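You operate a simulated robot arm through the tools that you are given. There is no shell and no other tool. Be economical: measure what you need, move in short steps, check, and stop when the job is done.

The job below is to be done with a simulated robot arm. You get a single attempt, and the scene is never put back.

Task
Unplug the furry mic, pull it off the low stand and shut it in the grey case.
Fine: lay the brown and black plug on the table first; the fur end lies between the blocks; the orange 48 V key stays off.
Where things are to end (x, y in the base frame): brown and black plug within 60 mm of [250, 330]; furry long mic within 20 mm of [70, 590].

It is judged by the outcome, as a careful person would: the job done as asked, and still so three seconds after it is handed in. It fails if anything else is knocked over, pushed out of place, dropped, spilled or broken.

Robot
A 7-joint arm with a two-finger parallel gripper, fixed in place. Base frame: the origin is at the foot of the arm, x ahead of it, y to its left, z up; the work surface is at about z = 750. Lengths are in mm, angles in rad, forces in N, time in s.
With the tool pointing down near the work surface it reaches from about 120 to 700 mm from the base axis. Its first joint turns from -2.007 to 2.007 rad. Payload 3.91 kg.
The TCP is the grasp point between the finger pads, 30 mm short of the fingertips. In the tool frame z runs along the fingers and y along their closing line. The gripper opens to 110 mm. The fingers are 20 mm wide and 10 mm thick; the gripper's body (48 by 112 mm) begins 55 mm behind the TCP.
Orientation is told as [roll, pitch, yaw] about the base's x, y, z axes, in that order, counted from this pose: with the fingers straight down and closing along the base's y, the tool's x points along the base's -x, its y along +y and its z along -z.

Tools
- The arm moves only by the tool jog_arm. Its argument "steps" is a list that holds one entry, the list of rows, each a list of 7 numbers: the gripper command, from -1 (fully open) to 1 (shut), values between in proportion, then the shift along the tool's x, y, z in mm, then the turn, a rotation vector about the tool's x, y, z in rad. In form: [[[hand, x, y, z, rx, ry, rz], ...]]. A call has 1 to 8 rows; each row shifts and turns the commanded pose from where the row before left it, along the tool's axes as they then stand. A row lasts 0.2 s, in which the tool goes at most 50 mm and 0.15 rad; a call with a longer step from one row to the next is refused whole, and so is a gripper value outside its range. A pose out of reach is approached as far as the arm can. The call stops where the force on the tool passes 40 N (or 10 N more than at its start, if that is more) or the arm is blocked; 0.2 s more then pass. The fingers move at their own pace (about 108 mm/s each) and stop on an object; they squeeze with about 41 N. The grip force told is the motor's: it shows also when the fingers shut on nothing. Time passes only in rows, and 0.2 s behind the last, so rows that do not move let the fingers close. The reply holds the time, the measured pose of the TCP, the force on the tool along the base axes, the opening and the grip force, in the units named above and with some noise, with the torque about the TCP (base axes, N m) and any sound that the robot's microphone picked up, and new pictures: "show" is both (left out), scene, wrist or none.
- Cameras (640 x 400 px; columns grow to the right, rows downward): "scene" is fixed at [213.4, 644.3, 1391.4]; the picture's right is [0.49, 0.87, 0.00], its down [0.75, -0.42, -0.50] and it looks along [-0.44, 0.25, -0.86] (base axes); focal length 214 px, centre (320, 200). "wrist" rides on the gripper at [72, 17, -103] in the tool frame; the picture's right is [-0.23, 0.97, 0.00], its down [-0.76, -0.18, -0.62] and it looks along [-0.61, -0.14, 0.78] (tool axes); focal length 222 px, centre (320, 200). There is no depth. A picture from a camera that has moved, and an enlarged one, comes with that camera's place and axes in the base frame and with its lens. The place of the scene camera against the robot may be out by one fixed shift of up to 25 mm in any direction.
- slide_trunk(by): slides the trunk up (or, below 0, down) by that many mm; the arm rides with it, the base frame stays. It gives what a move gives, with no picture.
- zoom(camera, box): a new picture of the part [left, top, right, bottom] of that camera's present view, enlarged. It takes no simulated time.
- close_job(): hands the job in; it is judged then, once.

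Go step by step. Nothing tells you positions but the pictures and the camera data: compare them with the known pose of the tool, close in by small moves and look again before you grip or let go. The budget is 120 turns and 200 pictures, counting those below and the enlarged ones. Unless the task says otherwise, let go and move clear before handing in, and close with one line.

The tools are called as a command line: name --argument value ..., lists and objects as JSON in quotes. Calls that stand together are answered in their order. jog_arm: Moves the arm, as the interface text tells. Its arguments: {"type":"object","properties":{"steps":{"type":"array"},"show":{"type":"string","enum":["both","scene","wrist","none"]}},"required":["steps"]} The other tools are called the same way: slide_trunk (by) slides the trunk up or down; zoom (camera, box) takes an enlarged picture of a part of a camera's view; close_job () hands the job in.

At the start:

```text
t: 0.0
position: [196.8, 428.3, 1250.7]
tcp_rot: [0.003, 0.0, 0.001]
contact_force: [-0.5, -0.5, -0.3]
torque: [0.03, 0.0, -0.01]
width: 110.0
grip_force: 0.1
trunk travel left (down, up): [-875.0, 115.0]
```

scene: 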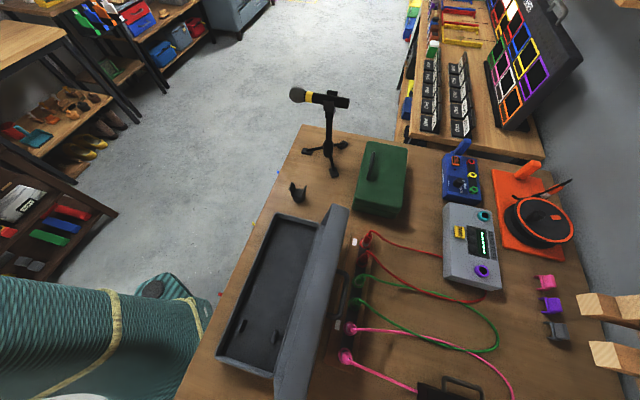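
wrist: 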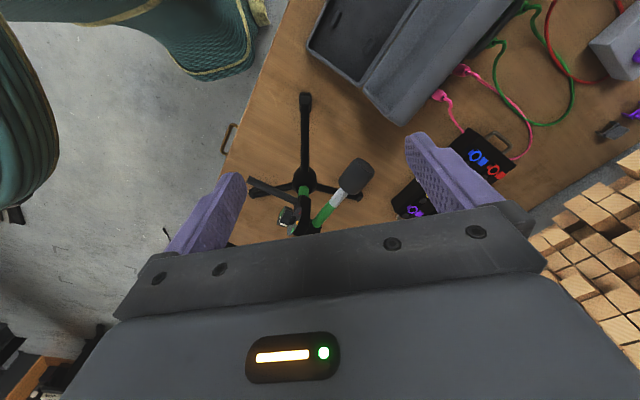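

I see a table with a grey open case, mic stands and coloured cables. I'll enlarge the views to find the furry mic, its plug and the 48 V key.

zoom --camera "scene" --box '[180, 200, 420, 400]'

zoom --camera "wrist" --box '[220, 0, 560, 240]'

zoom --camera "scene" --box '[400, 120, 640, 400]'

zoom --camera "scene" --box '[260, 70, 440, 220]'

```text
2.00 times, centred on (300, 300) of scene
camera zoom: at [213.4, 644.3, 1391.4], right [0.49, 0.87, 0.0], down [0.75, -0.42, -0.5], along [-0.44, 0.25, -0.86], focal length 429 px, centre (360, 0)
```

zoom: 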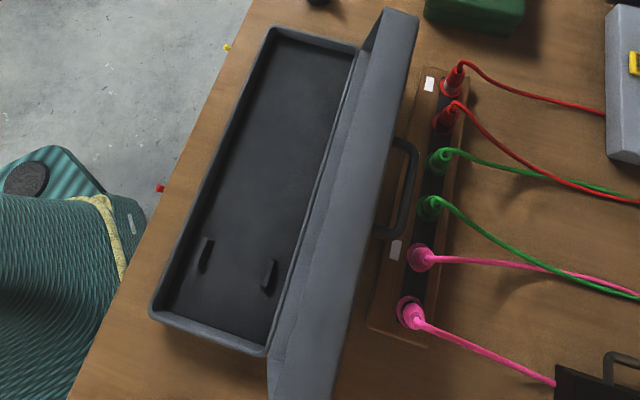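

```text
1.67 times, centred on (390, 120) of wrist
camera zoom: at [125.7, 445.4, 1355.3], right [0.23, 0.97, 0.0], down [0.76, -0.18, 0.62], along [0.61, -0.14, -0.78], focal length 370 px, centre (203, 333)
```

zoom: 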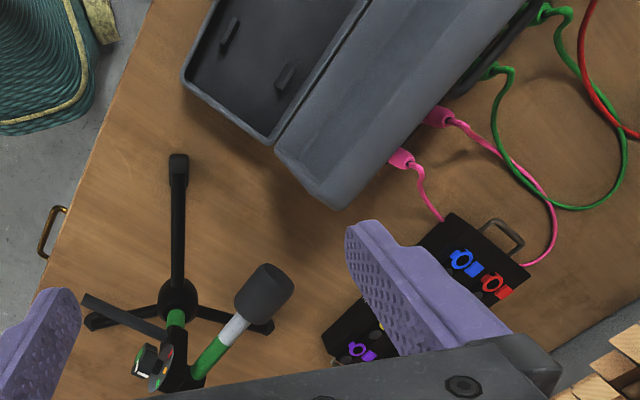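

```text
1.43 times, centred on (520, 260) of scene
camera zoom: at [213.4, 644.3, 1391.4], right [0.49, 0.87, 0.0], down [0.75, -0.42, -0.5], along [-0.44, 0.25, -0.86], focal length 306 px, centre (34, 114)
```

zoom: 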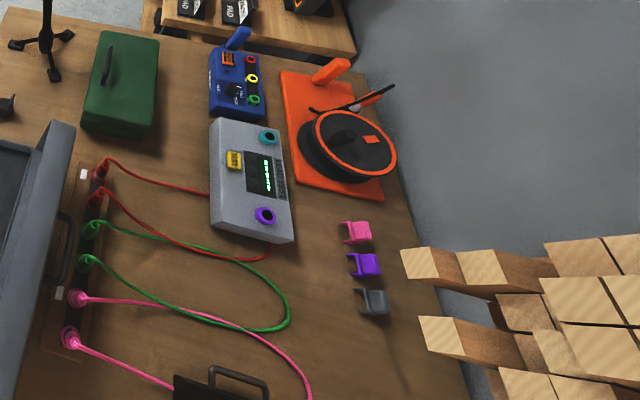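

```text
2.67 times, centred on (350, 145) of scene
camera zoom: at [213.4, 644.3, 1391.4], right [0.49, 0.87, 0.0], down [0.75, -0.42, -0.5], along [-0.44, 0.25, -0.86], focal length 572 px, centre (240, 347)
```

zoom: 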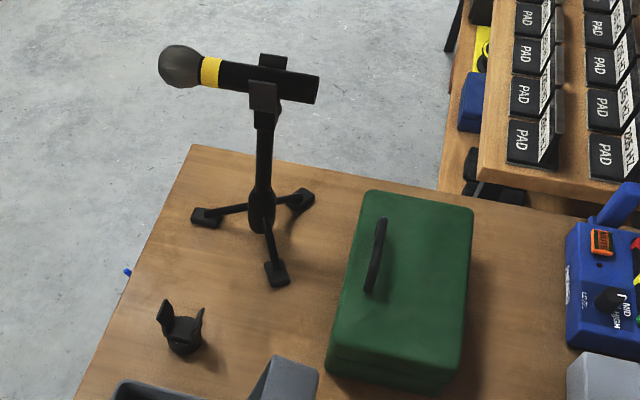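

The scene view shows the case near (90, 545), set at a slant along a table edge that runs diagonally. A stand with a green-banded mic is near (500, 300). I'll shift the wrist camera toward -y for a better look.

jog_arm --steps '[[[-1, 0, -50, 0, 0, 0, 0], [-1, 0, -50, 0, 0, 0, 0], [-1, 0, -50, 0, 0, 0, 0], [-1, 0, -50, 0, 0, 0, 0]]]' --show "wrist"

```text
t: 1.0
position: [192.5, 224.3, 1247.7]
tcp_rot: [0.004, 0.003, 0.002]
contact_force: [-0.9, -0.8, -0.2]
torque: [-0.01, 0.03, -0.02]
width: 110.0
grip_force: 0.1
trunk travel left (down, up): [-875.0, 115.0]
camera wrist: at [121.1, 241.2, 1352.0], right [0.23, 0.97, 0.0], down [0.76, -0.18, 0.62], along [0.61, -0.14, -0.78], focal length 222 px, centre (320, 200)
```

wrist: 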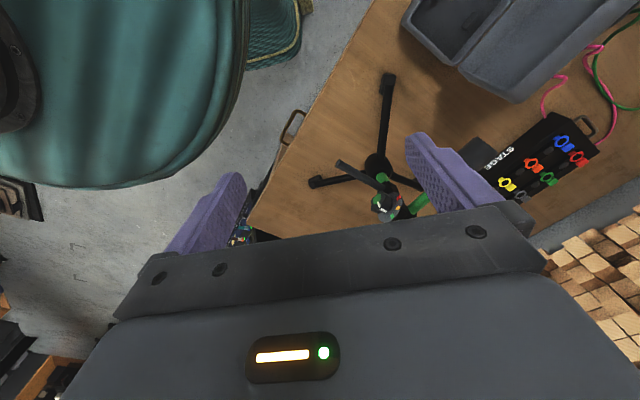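

Only the corner stand and the STAGE box show here. I'll go back and turn the tool to look toward +x+y over the middle of the table.

jog_arm --steps '[[[-1, 0, 30, 0, 0, 0, -0.14], [-1, 0, 30, 0, 0, 0, -0.14], [-1, 0, 30, 0, 0, 0, -0.14], [-1, 0, 30, 0, 0, 0, -0.14], [-1, 0, 0, 0, 0, 0, -0.14], [-1, 0, 0, 0, 0, 0, -0.14]]]' --show "wrist"

```text
t: 2.4
position: [172.8, 344.2, 1250.4]
tcp_rot: [0.003, -0.001, 0.843]
contact_force: [0.4, 0.1, 0.9]
torque: [0.0, -0.02, 0.02]
width: 109.9
grip_force: 0.1
trunk travel left (down, up): [-875.0, 115.0]
camera wrist: at [112.7, 302.6, 1355.3], right [-0.58, 0.82, 0.0], down [0.64, 0.45, 0.62], along [0.51, 0.36, -0.78], focal length 222 px, centre (320, 200)
```

wrist: 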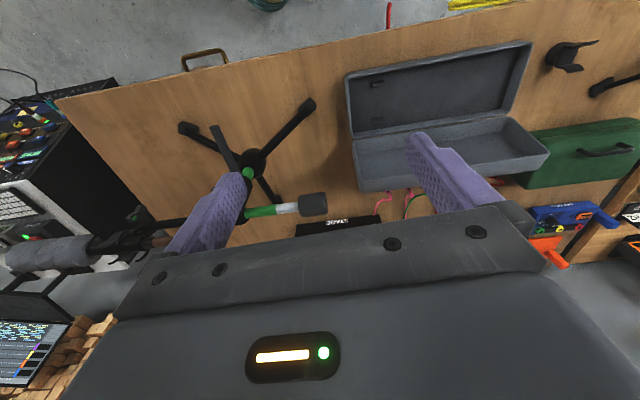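

A grey fur-covered cylinder is at the left of the view. I'll enlarge that part.

zoom --camera "wrist" --box '[0, 80, 330, 290]'

jog_arm --steps '[[[-1, 0, 0, 0, 0, 0, 0.14], [-1, 0, 0, 0, 0, 0, 0.14], [-1, 0, 0, 0, 0, 0, 0.14], [-1, 0, -50, 0, 0, 0, 0.14], [-1, 50, 0, 0, 0, 0, 0.14], [-1, 50, 0, 0, 0, 0, 0.14]]]' --show "wrist"

```text
1.90 times, centred on (165, 185) of wrist
camera zoom: at [112.7, 302.6, 1355.3], right [-0.58, 0.82, 0.0], down [0.64, 0.45, 0.62], along [0.51, 0.36, -0.78], focal length 423 px, centre (615, 229)
```

zoom: 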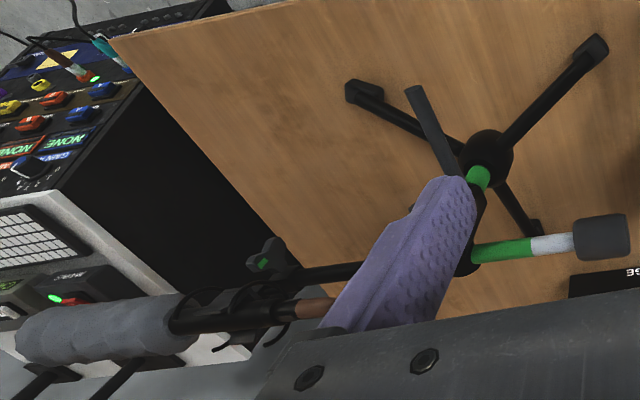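

```text
t: 3.8
position: [95.9, 277.6, 1251.5]
tcp_rot: [0.003, -0.002, 0.001]
contact_force: [-0.3, 0.1, -0.3]
torque: [0.02, 0.01, 0.01]
width: 110.0
grip_force: 0.2
trunk travel left (down, up): [-875.0, 115.0]
camera wrist: at [25.0, 293.5, 1356.3], right [0.23, 0.97, 0.0], down [0.76, -0.18, 0.62], along [0.61, -0.14, -0.78], focal length 222 px, centre (320, 200)
```

wrist: 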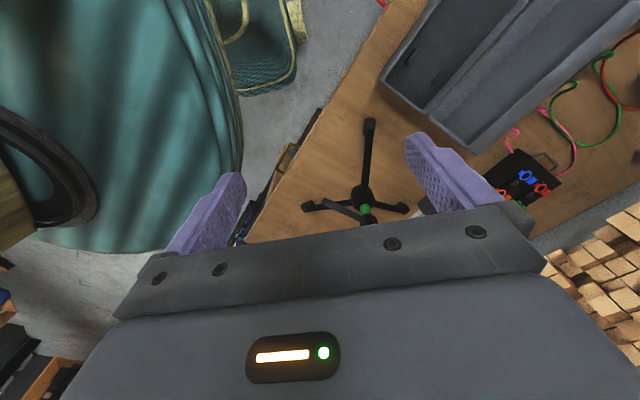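

The furry shotgun mic sits low in the direction of +x, hidden behind the gripper. I'll tilt the tool to lift the camera's view.

jog_arm --steps '[[[-1, 0, 0, 0, 0, -0.14, 0], [-1, 0, 0, 0, 0, -0.14, 0], [-1, 0, 0, 0, 0, -0.14, 0], [-1, 0, 0, 0, 0, -0.14, 0]]]' --show "wrist"

```text
t: 4.8
position: [94.1, 279.2, 1249.5]
tcp_rot: [0.001, -0.561, 0.002]
contact_force: [-0.6, 0.6, 0.3]
torque: [-0.04, -0.01, -0.02]
width: 109.8
grip_force: 0.1
trunk travel left (down, up): [-875.0, 115.0]
camera wrist: at [-20.1, 295.4, 1300.5], right [0.19, 0.97, 0.12], down [0.31, -0.18, 0.93], along [0.93, -0.14, -0.34], focal length 222 px, centre (320, 200)
```

wrist: 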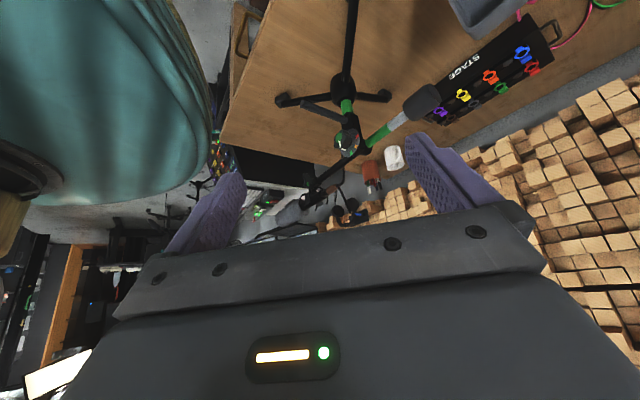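

zoom --camera "wrist" --box '[190, 60, 450, 245]'

```text
2.16 times, centred on (320, 152) of wrist
camera zoom: at [-20.1, 295.4, 1300.5], right [0.19, 0.97, 0.12], down [0.31, -0.18, 0.93], along [0.93, -0.14, -0.34], focal length 480 px, centre (320, 303)
```

zoom: 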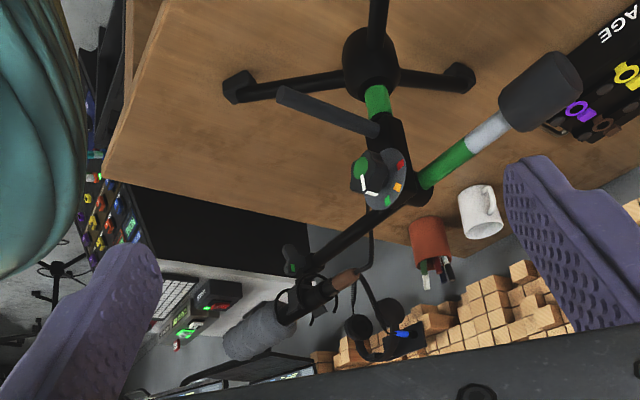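

The furry mic hangs on a boom stand: the dark cylinder is the counterweight, near (380, 470, 980). The brown plug is near (540, 246, 1075) and the fur's centre near (740, 70, 1060). I'll undo the tilt and move the camera in for a closer look from above.

jog_arm --steps '[[[-1, 0, 0, 0, 0, 0.14, 0], [-1, 0, 0, 0, 0, 0.14, 0], [-1, 0, 0, 0, 0, 0.14, 0], [-1, 0, 0, -20, 0, 0.14, 0], [-1, -45, 0, -20, 0, 0, 0], [-1, -50, 0, 0, 0, 0, 0], [-1, -50, 0, 0, 0, 0, 0], [-1, -50, 0, 0, 0, 0, 0]]]' --show "wrist"

```text
t: 6.6
position: [287.1, 277.7, 1287.4]
tcp_rot: [0.001, 0.006, 0.001]
contact_force: [1.1, -0.3, 0.4]
torque: [0.01, 0.01, 0.02]
width: 110.0
grip_force: 0.0
trunk travel left (down, up): [-875.0, 115.0]
camera wrist: at [216.6, 294.4, 1391.6], right [0.23, 0.97, 0.0], down [0.76, -0.18, 0.62], along [0.6, -0.14, -0.78], focal length 222 px, centre (320, 200)
```

wrist: 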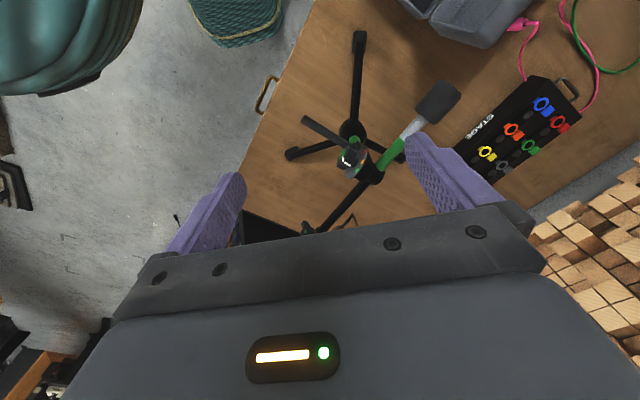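

The boom runs on toward +x under the gripper. I'll move further ahead.

jog_arm --steps '[[[-1, -50, 0, 0, 0, 0, 0], [-1, -50, 0, 0, 0, 0, 0], [-1, -50, -15, 0, 0, 0, 0], [-1, -30, -15, 0, 0, 0, 0]]]' --show "wrist"

```text
refused: row 3 steps farther than a row can; nothing moved
```

jog_arm --steps '[[[-1, -48, 0, 0, 0, 0, 0], [-1, -48, 0, 0, 0, 0, 0], [-1, -45, -15, 0, 0, 0, 0], [-1, -40, -15, 0, 0, 0, 0]]]' --show "wrist"

```text
t: 7.6
position: [468.7, 249.5, 1293.8]
tcp_rot: [0.002, 0.002, 0.001]
contact_force: [0.0, 0.8, -0.7]
torque: [-0.01, -0.03, -0.02]
width: 110.0
grip_force: 0.1
trunk travel left (down, up): [-875.0, 115.0]
camera wrist: at [398.6, 266.0, 1398.5], right [0.23, 0.97, 0.0], down [0.76, -0.18, 0.62], along [0.61, -0.14, -0.78], focal length 222 px, centre (320, 200)
```

wrist: 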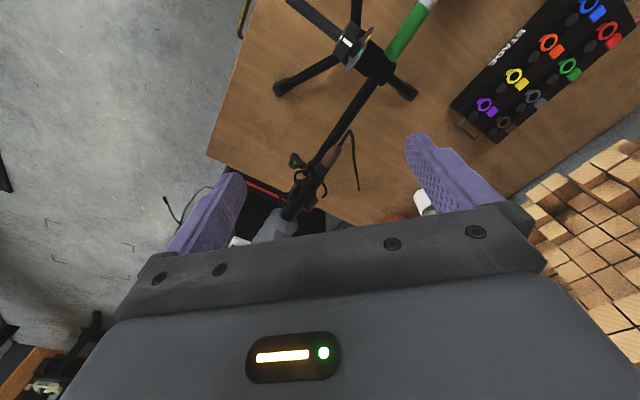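

zoom --camera "wrist" --box '[220, 100, 420, 245]'

jog_arm --steps '[[[-1, -48, 0, 0, 0, 0, 0], [-1, -48, 0, 0, 0, 0, 0], [-1, 0, 0, 0, 0, 0, 0]]]' --show "wrist"

```text
2.76 times, centred on (320, 172) of wrist
camera zoom: at [398.6, 266.0, 1398.5], right [0.23, 0.97, 0.0], down [0.76, -0.18, 0.62], along [0.61, -0.14, -0.78], focal length 613 px, centre (320, 276)
```

zoom: 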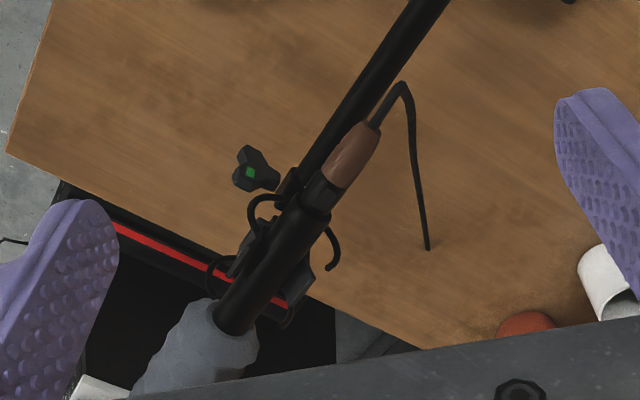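

```text
t: 8.4
position: [565.0, 246.8, 1294.1]
tcp_rot: [0.001, 0.001, 0.0]
contact_force: [0.0, -0.3, 0.0]
torque: [0.01, -0.05, 0.05]
width: 109.9
grip_force: 0.1
trunk travel left (down, up): [-875.0, 115.0]
camera wrist: at [494.4, 263.6, 1399.1], right [0.23, 0.97, 0.0], down [0.76, -0.18, 0.62], along [0.61, -0.14, -0.78], focal length 222 px, centre (320, 200)
```

wrist: 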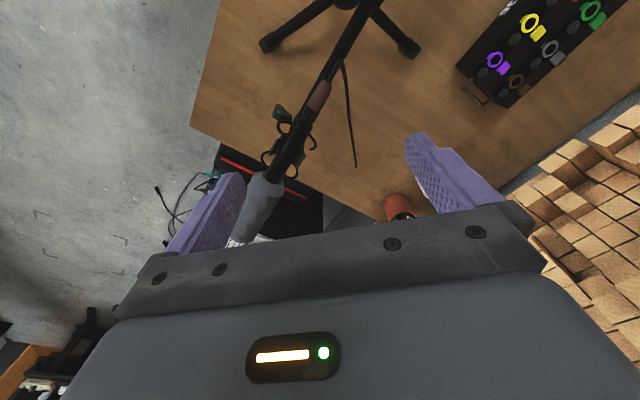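

The plug (brown body, black collar, short cable tail) is in the rear of the mic, near (575, 244, 1060). The mic runs along (0.7, -0.7) and sits in upward-opening clips near (645, 172). I'll turn the fingers across the plug's axis and come down above it.

jog_arm --steps '[[[0.0, 0, 0, 20, 0, 0, 0.131], [0.0, 0, 0, 20, 0, 0, 0.131], [0.0, 0, 0, 20, 0, 0, 0.131], [0.0, 0, 0, 20, 0, 0, 0.131], [0.0, 0, 0, 20, 0, 0, 0.131], [0.0, 0, 0, 20, 0, 0, 0.131], [0.0, 0, 0, 0, 0, 0, 0]]]' --show "wrist"

```text
t: 10.0
position: [563.6, 247.4, 1171.3]
tcp_rot: [0.003, 0.003, -0.786]
contact_force: [0.1, 0.0, 0.8]
torque: [0.01, 0.02, -0.04]
width: 55.2
grip_force: 0.0
trunk travel left (down, up): [-875.0, 115.0]
camera wrist: at [525.8, 310.5, 1274.6], right [0.85, 0.53, 0.0], down [0.41, -0.67, 0.62], along [0.33, -0.53, -0.78], focal length 222 px, centre (320, 200)
```

wrist: 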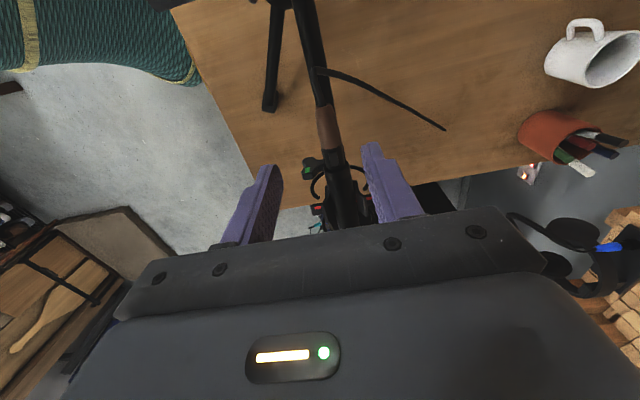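

The plug now lies between the fingers' lines, about 120 mm below. I'll centre over it and come partway down.

jog_arm --steps '[[[0.0, -5, 4, 25, 0, 0, 0], [0.0, -4, 4, 25, 0, 0, 0], [0.0, 0, 0, 10, 0, 0, 0], [0.0, 0, 0, 0, 0, 0, 0]]]' --show "wrist"

zoom --camera "wrist" --box '[220, 60, 440, 240]'

```text
t: 11.0
position: [575.6, 248.0, 1109.5]
tcp_rot: [0.0, 0.002, -0.784]
contact_force: [-0.9, 0.7, 0.2]
torque: [-0.02, -0.01, -0.03]
width: 55.1
grip_force: 0.1
trunk travel left (down, up): [-875.0, 115.0]
camera wrist: at [538.0, 311.2, 1214.7], right [0.85, 0.53, 0.0], down [0.41, -0.67, 0.62], along [0.33, -0.53, -0.78], focal length 222 px, centre (320, 200)
```

wrist: 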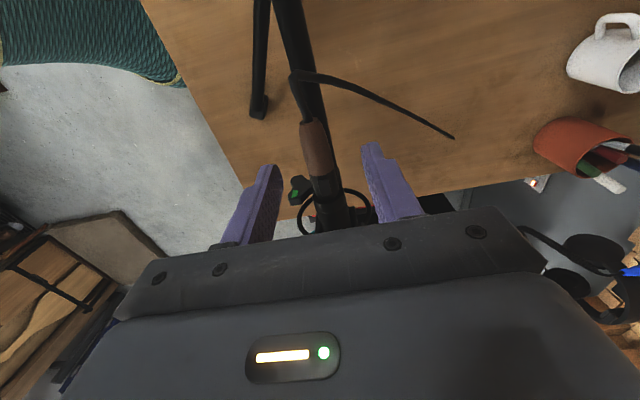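

```text
2.22 times, centred on (330, 150) of wrist
camera zoom: at [538.0, 311.2, 1214.7], right [0.85, 0.53, 0.0], down [0.41, -0.67, 0.62], along [0.33, -0.53, -0.78], focal length 494 px, centre (298, 311)
```

zoom: 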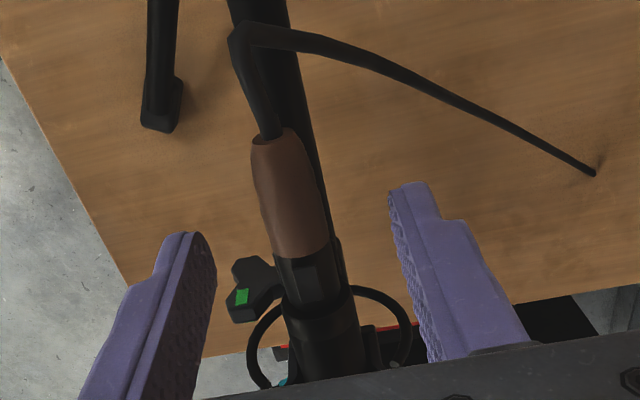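

The plug's brown body is centred at about (573, 251, 1066), roughly 21 mm across, and the fingers straddle it. I'll go down and grip.

jog_arm --steps '[[[0.0, 3, 0, 20, 0, 0, 0], [0.0, 0, 0, 17, 0, 0, 0], [0.0, 0, 0, 0, 0, 0, 0]]]' --show "wrist"

```text
t: 11.8
position: [573.2, 248.9, 1073.6]
tcp_rot: [0.0, 0.002, -0.786]
contact_force: [0.1, 0.6, -0.8]
torque: [0.01, -0.02, -0.04]
width: 55.3
grip_force: 0.0
trunk travel left (down, up): [-875.0, 115.0]
camera wrist: at [534.1, 312.7, 1178.4], right [0.85, 0.53, 0.0], down [0.41, -0.67, 0.62], along [0.33, -0.53, -0.78], focal length 222 px, centre (320, 200)
```

wrist: 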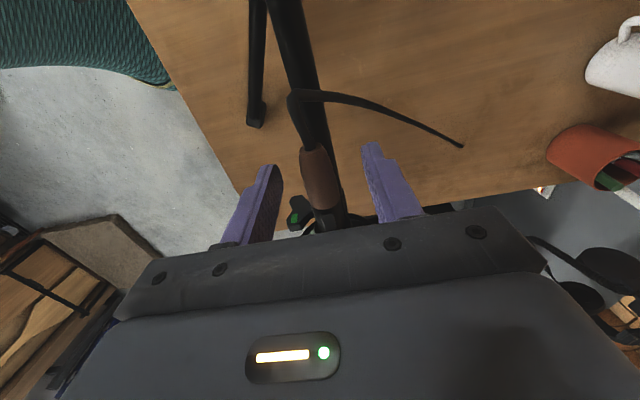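

The brown body sits at the grasp point, so I'll close on it.

jog_arm --steps '[[[0.5, 0, 0, 2, 0, 0, 0], [1, 0, 0, 0, 0, 0, 0], [1, 0, 0, 0, 0, 0, 0]]]' --show "wrist"

```text
t: 12.6
position: [572.4, 248.1, 1072.8]
tcp_rot: [-0.001, 0.001, -0.787]
contact_force: [-6.6, -6.5, -2.3]
torque: [0.04, 0.33, -0.14]
width: 19.8
grip_force: 41.3
trunk travel left (down, up): [-875.0, 115.0]
camera wrist: at [533.7, 311.6, 1176.7], right [0.85, 0.53, 0.0], down [0.41, -0.67, 0.62], along [0.33, -0.53, -0.78], focal length 222 px, centre (320, 200)
```

wrist: 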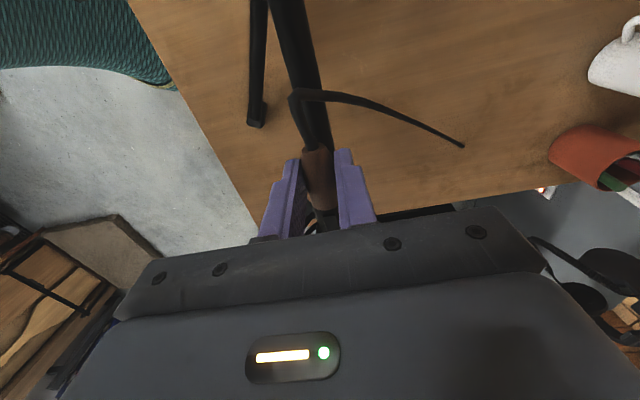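

The grip holds at 19.8 mm with a small sideways load. I'll ease that by 2 mm and pull back gently along the axis.

jog_arm --steps '[[[1, 0, -2, 0, 0, 0, 0], [1, 4, 0, 0, 0, 0, 0], [1, 4, 0, 0, 0, 0, 0], [1, 4, 0, 0, 0, 0, 0]]]' --show "wrist"

zoom --camera "wrist" --box '[240, 80, 420, 240]'

```text
t: 13.6
position: [563.9, 256.8, 1070.2]
tcp_rot: [0.001, 0.002, -0.785]
contact_force: [0.5, 0.6, -0.1]
torque: [-0.01, 0.0, 0.01]
width: 20.0
grip_force: 41.2
trunk travel left (down, up): [-875.0, 115.0]
camera wrist: at [526.1, 320.2, 1175.7], right [0.85, 0.53, 0.0], down [0.41, -0.67, 0.62], along [0.33, -0.53, -0.78], focal length 222 px, centre (320, 200)
```

wrist: 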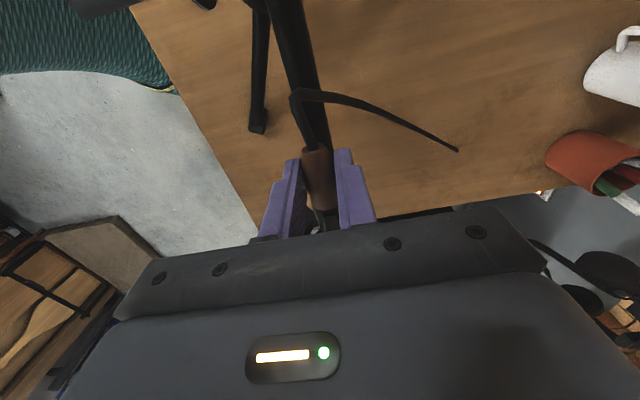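

```text
2.50 times, centred on (330, 160) of wrist
camera zoom: at [526.1, 320.2, 1175.7], right [0.85, 0.53, 0.0], down [0.41, -0.67, 0.62], along [0.33, -0.53, -0.78], focal length 555 px, centre (295, 300)
```

zoom: 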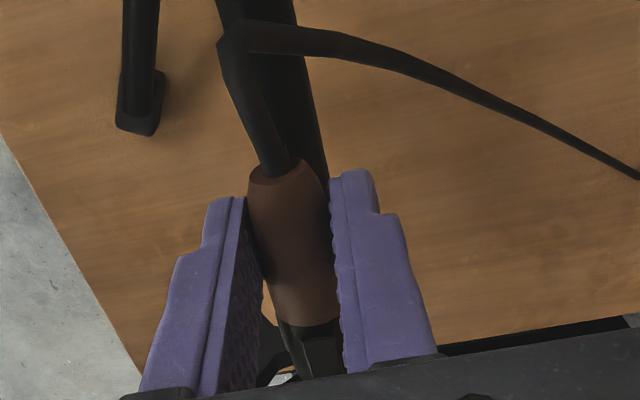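

It's sliding out with no load. I'll pull further, then lift.

jog_arm --steps '[[[1, 10, 0, 0, 0, 0, 0], [1, 10, 0, 0, 0, 0, 0], [1, 10, 0, 0, 0, 0, 0], [1, 0, 0, -20, 0, 0, 0], [1, 0, 0, -40, 0, 0, 0], [1, 0, 0, -40, 0, 0, 0]]]' --show "wrist"

```text
t: 15.0
position: [543.2, 279.3, 1172.6]
tcp_rot: [0.001, 0.002, -0.787]
contact_force: [0.0, 0.7, -0.3]
torque: [0.01, 0.01, 0.01]
width: 20.0
grip_force: 41.2
trunk travel left (down, up): [-875.0, 115.0]
camera wrist: at [506.2, 342.0, 1276.6], right [0.85, 0.53, 0.0], down [0.41, -0.67, 0.62], along [0.33, -0.53, -0.78], focal length 222 px, centre (320, 200)
```

wrist: 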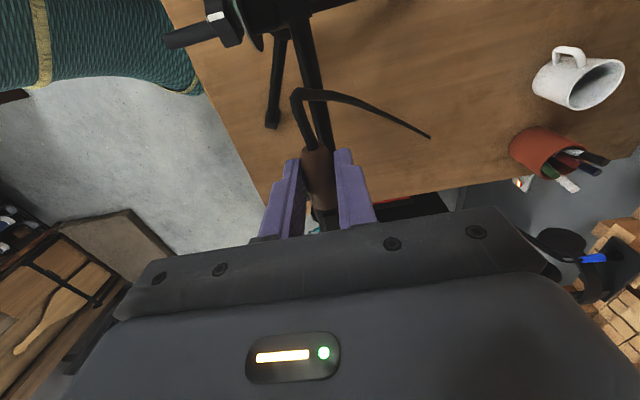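

The plug is out. I'll carry it high over the stand to above its resting place near (250, 330) and look.

jog_arm --steps '[[[1, 0, 0, -45, 0, 0, 0], [1, 34.7, -24.4, 0, 0, 0, 0], [1, 34.7, -24.4, 0, 0, 0, 0], [1, 34.7, -24.4, 0, 0, 0, 0], [1, 34.7, -24.4, 0, 0, 0, 0], [1, 34.7, -24.4, 0, 0, 0, 0], [1, 34.7, -24.4, 0, 0, 0, 0], [1, 34.7, -24.4, 0, 0, 0, 0]]]' --show "both"

```text
t: 16.8
position: [248.5, 327.5, 1217.8]
tcp_rot: [0.001, 0.002, -0.786]
contact_force: [-0.2, -0.4, 0.0]
torque: [0.03, 0.02, 0.02]
width: 20.0
grip_force: 40.8
trunk travel left (down, up): [-875.0, 115.0]
camera wrist: at [211.6, 391.0, 1323.2], right [0.85, 0.53, 0.0], down [0.41, -0.67, 0.62], along [0.33, -0.53, -0.78], focal length 222 px, centre (320, 200)
```

scene: 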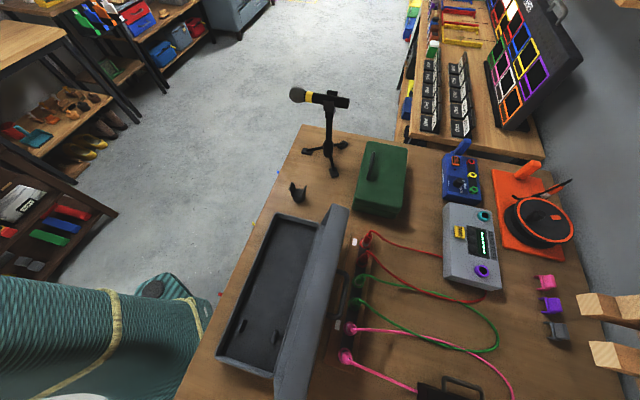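
wrist: 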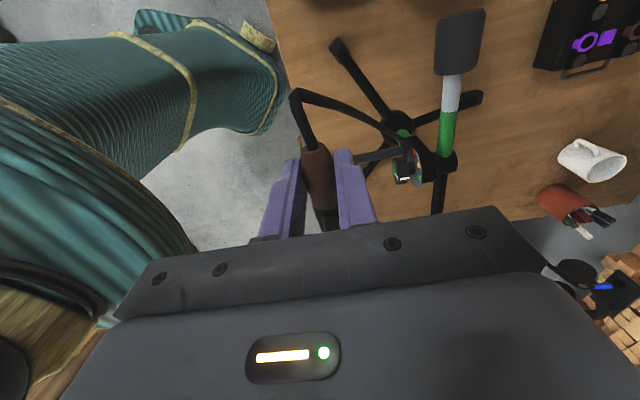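

The plug hangs above its spot. The cable's far end looks fixed to the table, so I'll check where it runs.

zoom --camera "wrist" --box '[250, 20, 530, 220]'

```text
2.00 times, centred on (390, 120) of wrist
camera zoom: at [211.6, 391.0, 1323.2], right [0.85, 0.53, 0.0], down [0.41, -0.67, 0.62], along [0.33, -0.53, -0.78], focal length 444 px, centre (180, 360)
```

zoom: 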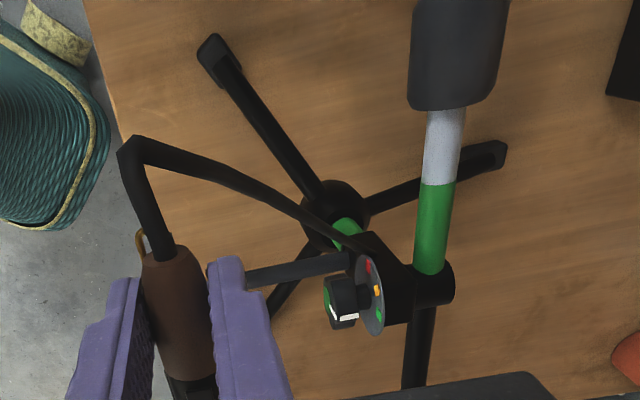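

The cable drapes loosely past the stand with no load. The spot is about 60 mm inside the table edge and clear of the stand's foot near (266, 376). I'll go down, part by trunk and part by arm.

slide_trunk --by -250

jog_arm --steps '[[[1, 0, -4, 40, 0, 0, 0], [1, 0, 0, 40, 0, 0, 0], [1, 0, 0, 0, 0, 0, 0]]]' --show "both"

```text
t: 19.4
position: [251.8, 327.6, 968.7]
tcp_rot: [-0.001, 0.001, -0.785]
contact_force: [-0.6, 0.3, -0.2]
torque: [0.04, -0.02, 0.03]
width: 20.0
grip_force: 41.0
trunk travel left (down, up): [-625.0, 365.0]
```

```text
t: 20.2
position: [249.0, 324.4, 887.3]
tcp_rot: [0.003, 0.001, -0.787]
contact_force: [-0.7, 1.1, -0.2]
torque: [-0.02, -0.01, 0.0]
width: 20.0
grip_force: 41.4
trunk travel left (down, up): [-625.0, 365.0]
camera wrist: at [211.6, 388.8, 991.5], right [0.85, 0.53, 0.0], down [0.41, -0.67, 0.62], along [0.33, -0.53, -0.78], focal length 222 px, centre (320, 200)
```

scene: 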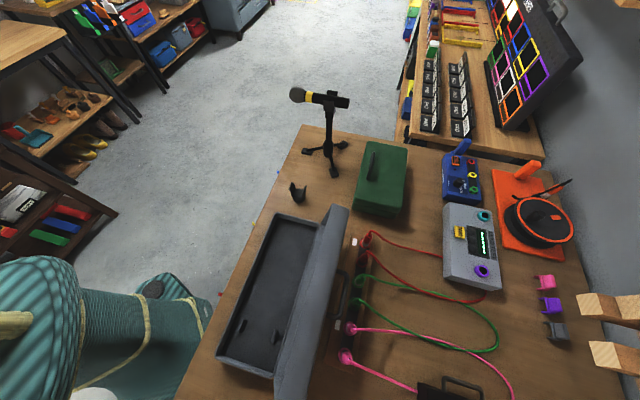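
wrist: 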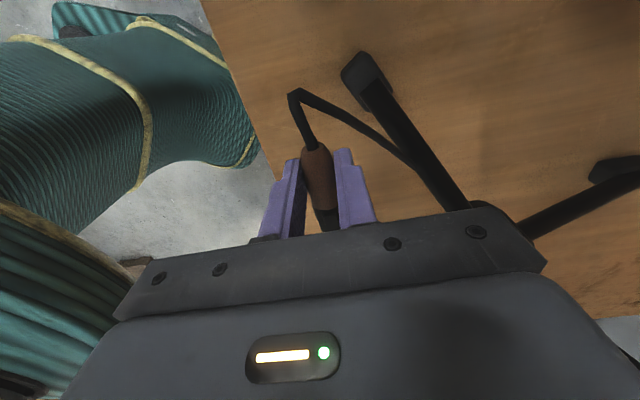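

The teal structure is the robot's own body. The plug is about 130 mm above the table and clear of the tripod foot, so I'll keep lowering.

jog_arm --steps '[[[1, 0, 0, 40, 0, 0, 0], [1, 0, 0, 40, 0, 0, 0], [1, 0, 0, 12, 0, 0, 0], [1, 0, 0, 4, 0, 0, 0], [1, 0, 0, 4, 0, 0, 0]]]' --show "wrist"

```text
t: 21.4
position: [247.6, 325.5, 789.1]
tcp_rot: [0.001, 0.001, -0.785]
contact_force: [0.2, -0.8, 0.1]
torque: [-0.02, 0.01, 0.03]
width: 19.8
grip_force: 40.9
trunk travel left (down, up): [-625.0, 365.0]
camera wrist: at [209.9, 388.6, 893.1], right [0.85, 0.53, 0.0], down [0.41, -0.67, 0.62], along [0.33, -0.53, -0.78], focal length 222 px, centre (320, 200)
```

wrist: 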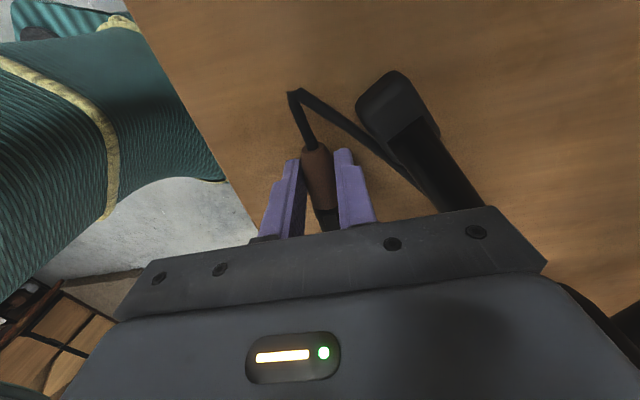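

It's nearly down. I'll creep until the fingertips just touch.

jog_arm --steps '[[[1, 0, 0, 3, 0, 0, 0], [1, 0, 0, 3, 0, 0, 0], [1, 0, 0, 2, 0, 0, 0], [1, 0, 0, 0, 0, 0, 0]]]' --show "none"

```text
t: 22.4
position: [248.0, 325.4, 780.5]
tcp_rot: [-0.001, 0.003, -0.786]
contact_force: [0.5, 0.8, -0.1]
torque: [0.04, 0.0, -0.01]
width: 19.7
grip_force: 41.6
trunk travel left (down, up): [-625.0, 365.0]
```

The fingertips are at the surface, so I'll open a little to let the plug settle between the fingers.

jog_arm --steps '[[[0.56, 0, 0, 0, 0, 0, 0], [0.52, 0, 0, 0, 0, 0, 0], [0.48, 0, 0, 0, 0, 0, 0], [0.45, 0, 0, 0, 0, 0, 0], [0.45, 0, 0, 0, 0, 0, 0]]]' --show "wrist"

zoom --camera "wrist" --box '[240, 60, 440, 240]'

```text
t: 23.6
position: [248.2, 324.5, 779.3]
tcp_rot: [-0.001, 0.001, -0.785]
contact_force: [0.2, -0.8, -0.2]
torque: [0.01, -0.02, 0.0]
width: 30.4
grip_force: 0.0
trunk travel left (down, up): [-625.0, 365.0]
camera wrist: at [210.3, 388.1, 884.6], right [0.85, 0.53, 0.0], down [0.41, -0.67, 0.62], along [0.33, -0.53, -0.78], focal length 222 px, centre (320, 200)
```

wrist: 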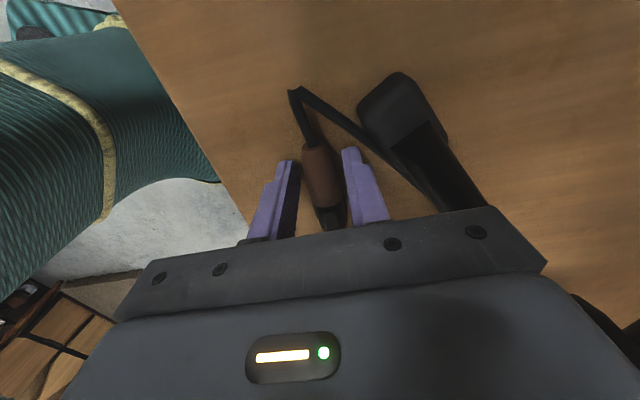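

```text
2.22 times, centred on (340, 150) of wrist
camera zoom: at [210.3, 388.1, 884.6], right [0.85, 0.53, 0.0], down [0.41, -0.67, 0.62], along [0.33, -0.53, -0.78], focal length 494 px, centre (276, 311)
```

zoom: 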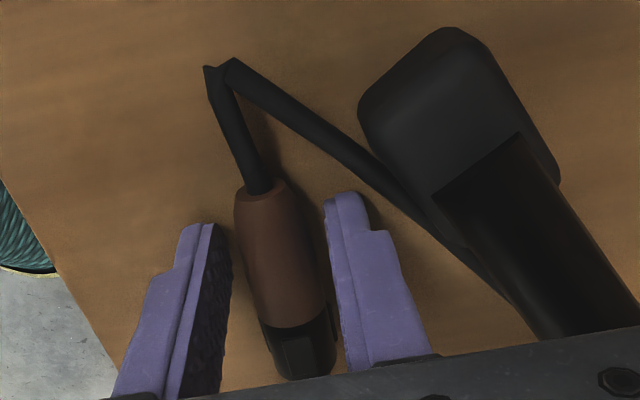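

The plug lies flat on the table. I'll lift straight up with the fingers still at 30 mm.

jog_arm --steps '[[[0.45, 0, 0, -20, 0, 0, 0], [0.45, 0, 0, -40, 0, 0, 0], [0.45, 0, 0, -45, 0, 0, 0], [0.45, 0, 0, -45, 0, 0, 0], [0.45, 0, 0, -45, 0, 0, 0]]]' --show "wrist"

slide_trunk --by 250

```text
t: 24.8
position: [246.2, 324.8, 978.1]
tcp_rot: [0.0, 0.002, -0.786]
contact_force: [-0.5, -0.7, 0.5]
torque: [-0.02, 0.0, 0.02]
width: 30.2
grip_force: 0.0
trunk travel left (down, up): [-625.0, 365.0]
camera wrist: at [208.7, 387.3, 1083.0], right [0.85, 0.53, 0.0], down [0.41, -0.67, 0.62], along [0.33, -0.53, -0.78], focal length 222 px, centre (320, 200)
```

wrist: 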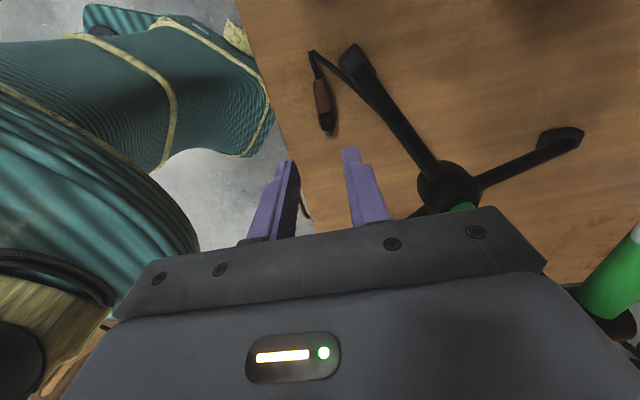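

```text
t: 27.4
position: [247.2, 324.7, 1228.1]
tcp_rot: [0.001, 0.001, -0.786]
contact_force: [-0.2, 0.0, 0.4]
torque: [0.01, 0.04, 0.0]
width: 30.4
grip_force: 0.1
trunk travel left (down, up): [-875.0, 115.0]
```

The plug lies at about (263, 316), inside its circle. The case runs along the same slant as the mic, with its blocks at the (+x, -y) end, so the mic can keep its heading. I'll go back above the mic and look.

jog_arm --steps '[[[-0.45, -45, 17.5, 0, 0, 0, 0], [-0.45, -45, 17.5, 0, 0, 0, 0], [-0.45, -45, 17.5, 0, 0, 0, 0], [-0.45, -45, 17.5, 0, 0, 0, 0], [-0.45, -45, 17.5, 0, 0, 0, 0], [-0.45, -45, 17.5, 0, 0, 0, 0], [-0.45, -45, 17.5, 0, 0, 0, 0], [-0.45, -45, 17.5, 0, 0, 0, 0]]]' --show "wrist"

```text
t: 29.2
position: [604.4, 166.3, 1228.3]
tcp_rot: [-0.001, 0.004, -0.785]
contact_force: [0.5, 0.3, 0.0]
torque: [0.01, 0.02, -0.02]
width: 79.7
grip_force: 0.0
trunk travel left (down, up): [-875.0, 115.0]
camera wrist: at [566.5, 230.3, 1332.5], right [0.85, 0.53, 0.0], down [0.42, -0.67, 0.62], along [0.33, -0.53, -0.78], focal length 222 px, centre (320, 200)
```

wrist: 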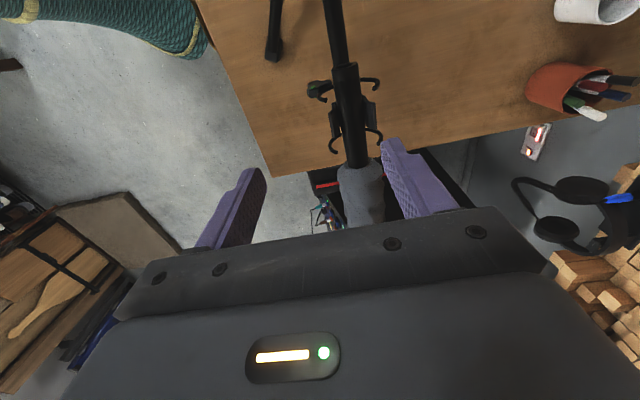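

The mic's tail is near (607, 215), the front clip near (667, 154) and the fur begins near (690, 130). I'll move over the start of the fur to grip close to the mic's middle, if the arm can reach.

jog_arm --steps '[[[-0.45, -36, 12, 10, 0, 0, 0], [-0.45, -36, 12, 10, 0, 0, 0], [-0.45, -37, 11, 10, 0, 0, 0], [-0.45, 0, 0, 10, 0, 0, 0], [-0.45, 0, 0, 0, 0, 0, 0]]]' --show "wrist"

```text
t: 30.4
position: [702.2, 115.8, 1188.9]
tcp_rot: [0.0, 0.002, -0.786]
contact_force: [-1.2, -0.8, 0.2]
torque: [0.01, 0.05, 0.02]
width: 79.6
grip_force: 0.0
trunk travel left (down, up): [-875.0, 115.0]
camera wrist: at [664.3, 178.8, 1293.4], right [0.85, 0.53, 0.0], down [0.41, -0.67, 0.62], along [0.33, -0.53, -0.78], focal length 222 px, centre (320, 200)
```

wrist: 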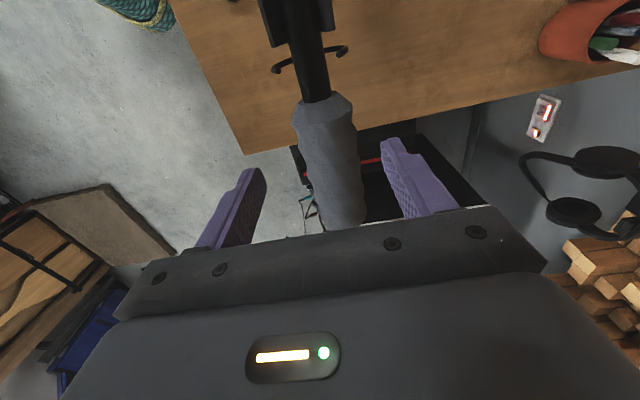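

The arm reaches. The fur is about 60 mm across with its axis near z 1050. I'll shift 10 mm forward, widen the fingers and come down around it.

jog_arm --steps '[[[-0.73, -10, 2, 20, 0, 0, 0], [-0.73, 0, 0, 30, 0, 0, 0], [-0.73, 0, 0, 30, 0, 0, 0], [-0.73, 0, 0, 0, 0, 0, 0]]]' --show "wrist"

```text
t: 31.4
position: [707.4, 112.1, 1107.5]
tcp_rot: [0.002, 0.004, -0.787]
contact_force: [-0.1, 0.2, 0.2]
torque: [-0.02, -0.02, 0.0]
width: 95.3
grip_force: 0.1
trunk travel left (down, up): [-875.0, 115.0]
camera wrist: at [669.8, 175.7, 1212.4], right [0.85, 0.53, 0.0], down [0.41, -0.67, 0.62], along [0.33, -0.53, -0.78], focal length 222 px, centre (320, 200)
```

wrist: 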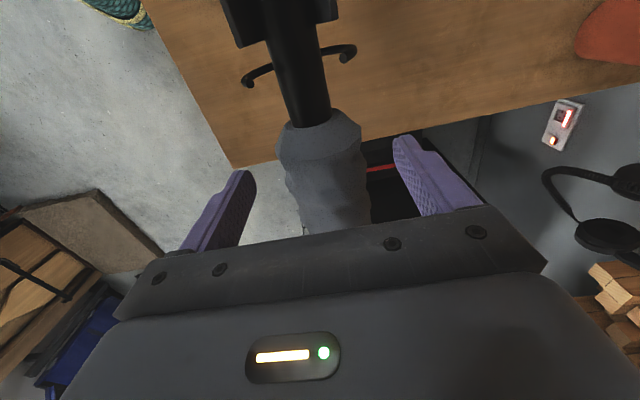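

The fur is centred between the fingers. I'll lower to the axis height.

jog_arm --steps '[[[-0.73, 0, 0, 20, 0, 0, 0], [-0.73, 0, 0, 20, 0, 0, 0], [-0.73, 0, 0, 10, 0, 0, 0], [-0.73, 0, 0, 0, 0, 0, 0]]]' --show "wrist"

```text
t: 32.4
position: [708.8, 110.9, 1057.7]
tcp_rot: [0.0, 0.003, -0.786]
contact_force: [-0.2, 0.1, 0.5]
torque: [-0.03, 0.0, 0.03]
width: 95.1
grip_force: 0.0
trunk travel left (down, up): [-875.0, 115.0]
camera wrist: at [671.6, 174.0, 1161.3], right [0.85, 0.53, 0.0], down [0.41, -0.67, 0.62], along [0.33, -0.53, -0.78], focal length 222 px, centre (320, 200)
```

wrist: 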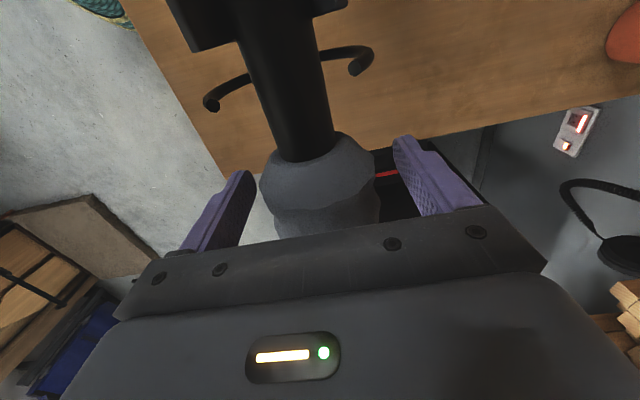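

The fur sits at the grasp point, so I'll close the fingers.

jog_arm --steps '[[[-0.3, 0, 0, 0, 0, 0, 0], [0.0, 0, 0, 0, 0, 0, 0], [0.5, 0, 0, 0, 0, 0, 0], [1, 0, 0, 0, 0, 0, 0]]]' --show "wrist"

```text
t: 33.4
position: [709.6, 110.2, 1055.9]
tcp_rot: [-0.002, 0.004, -0.786]
contact_force: [-2.6, -2.2, 0.7]
torque: [-0.34, 0.15, -0.03]
width: 63.6
grip_force: 40.6
trunk travel left (down, up): [-875.0, 115.0]
camera wrist: at [671.4, 173.6, 1161.3], right [0.85, 0.53, 0.0], down [0.41, -0.67, 0.62], along [0.33, -0.53, -0.78], focal length 222 px, centre (320, 200)
```

wrist: 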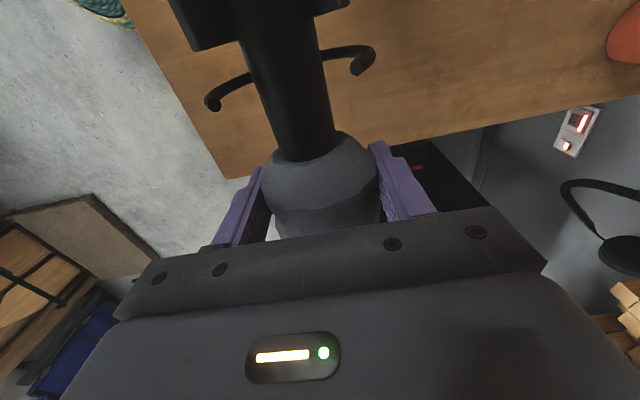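

It's gripped at 63.6 mm. I'll pull straight up in small steps and watch the force.

jog_arm --steps '[[[1, 0, -1, -3, 0, 0, 0], [1, 0, 0, -3, 0, 0, 0], [1, 0, 0, -4, 0, 0, 0], [1, 0, 0, 0, 0, 0, 0]]]' --show "wrist"

```text
t: 34.4
position: [710.2, 109.7, 1065.5]
tcp_rot: [0.0, 0.002, -0.785]
contact_force: [-0.2, 0.5, -1.5]
torque: [-0.01, 0.02, 0.02]
width: 63.5
grip_force: 41.1
trunk travel left (down, up): [-875.0, 115.0]
camera wrist: at [671.8, 173.2, 1171.8], right [0.85, 0.53, 0.0], down [0.41, -0.67, 0.62], along [0.33, -0.53, -0.78], focal length 222 px, centre (320, 200)
```

wrist: 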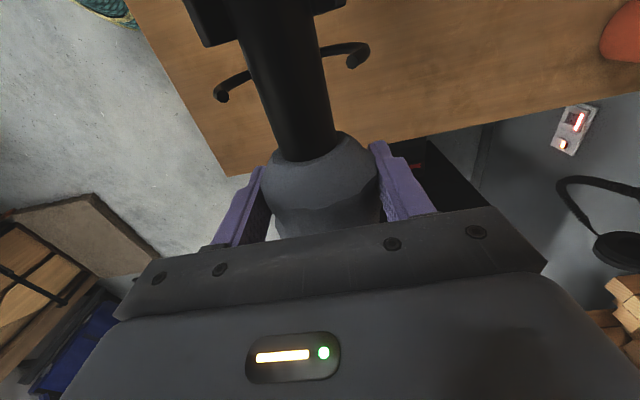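

It lifts freely out of the clips, and I read about 1.5 N of weight. I'll raise it well clear.

jog_arm --steps '[[[1, 0, 0, -10, 0, 0, 0], [1, 0, 0, -20, 0, 0, 0], [1, 0, 0, -40, 0, 0, 0], [1, 0, 0, -45, 0, 0, 0], [1, 0, 0, -45, 0, 0, 0], [1, 0, 0, 0, 0, 0, 0]]]' --show "wrist"

```text
t: 35.8
position: [712.1, 108.4, 1227.9]
tcp_rot: [0.0, 0.002, -0.785]
contact_force: [0.1, -0.2, -2.4]
torque: [0.04, 0.01, 0.0]
width: 63.6
grip_force: 40.9
trunk travel left (down, up): [-875.0, 115.0]
camera wrist: at [674.1, 172.1, 1332.1], right [0.85, 0.53, 0.0], down [0.41, -0.67, 0.62], along [0.33, -0.53, -0.78], focal length 222 px, centre (320, 200)
```

wrist: 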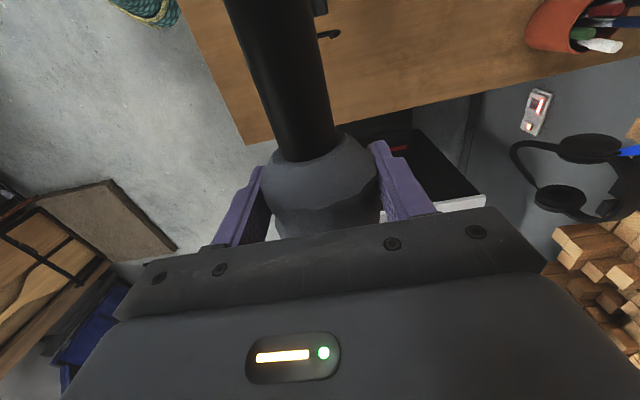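

The mic is free and level. Its tail is about 147 mm behind the grip and its tip about 205 mm ahead. I'll carry it along the table toward the case at the same heading.

jog_arm --steps '[[[1, 25, -3, 0, 0, 0, 0], [1, 40, -5.5, 0, 0, 0, 0], [1, 41, -5.6, 0, 0, 0, 0], [1, 41, -5.6, 0, 0, 0, 0], [1, 41, -5.6, 0, 0, 0, 0], [1, 41, -5.6, 0, 0, 0, 0], [1, 41, -5.6, 0, 0, 0, 0], [1, 41, -5.6, 0, 0, 0, 0]]]' --show "none"

jog_arm --steps '[[[1, 41, -5.6, 0, 0, 0, 0], [1, 41, -5.6, 0, 0, 0, 0], [1, 41, -5.6, 0, 0, 0, 0], [1, 41, -5.6, 0, 0, 0, 0], [1, 41, -5.6, 0, 0, 0, 0], [1, 41, -5.6, 0, 0, 0, 0], [1, 41, -5.6, 0, 0, 0, 0], [1, 25, -3, 0, 0, 0, 0]]]' --show "both"

```text
t: 37.6
position: [461.2, 300.1, 1227.8]
tcp_rot: [0.001, 0.001, -0.785]
contact_force: [-0.2, 0.4, -1.7]
torque: [-0.01, 0.03, -0.01]
width: 63.8
grip_force: 40.4
trunk travel left (down, up): [-875.0, 115.0]
```

```text
t: 39.4
position: [209.1, 492.8, 1228.0]
tcp_rot: [0.002, 0.002, -0.786]
contact_force: [-0.4, 0.7, -2.0]
torque: [0.02, 0.01, 0.0]
width: 63.4
grip_force: 40.8
trunk travel left (down, up): [-875.0, 115.0]
camera wrist: at [171.3, 556.8, 1332.0], right [0.85, 0.53, 0.0], down [0.41, -0.67, 0.62], along [0.33, -0.53, -0.78], focal length 222 px, centre (320, 200)
```

scene: 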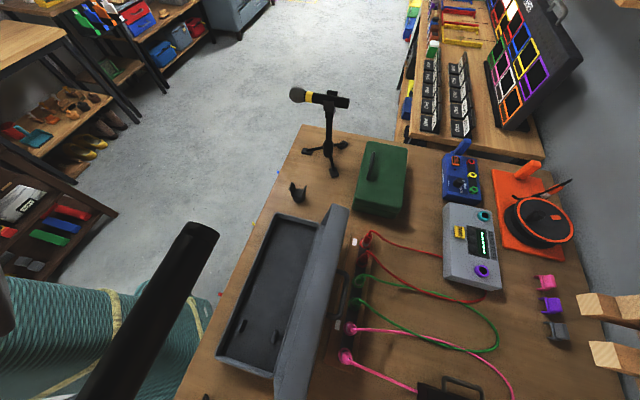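
wrist: 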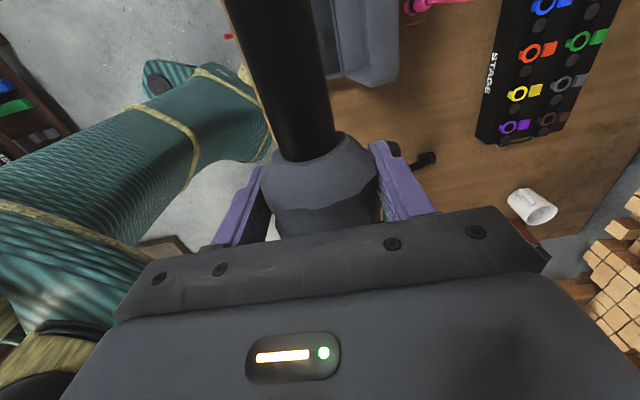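

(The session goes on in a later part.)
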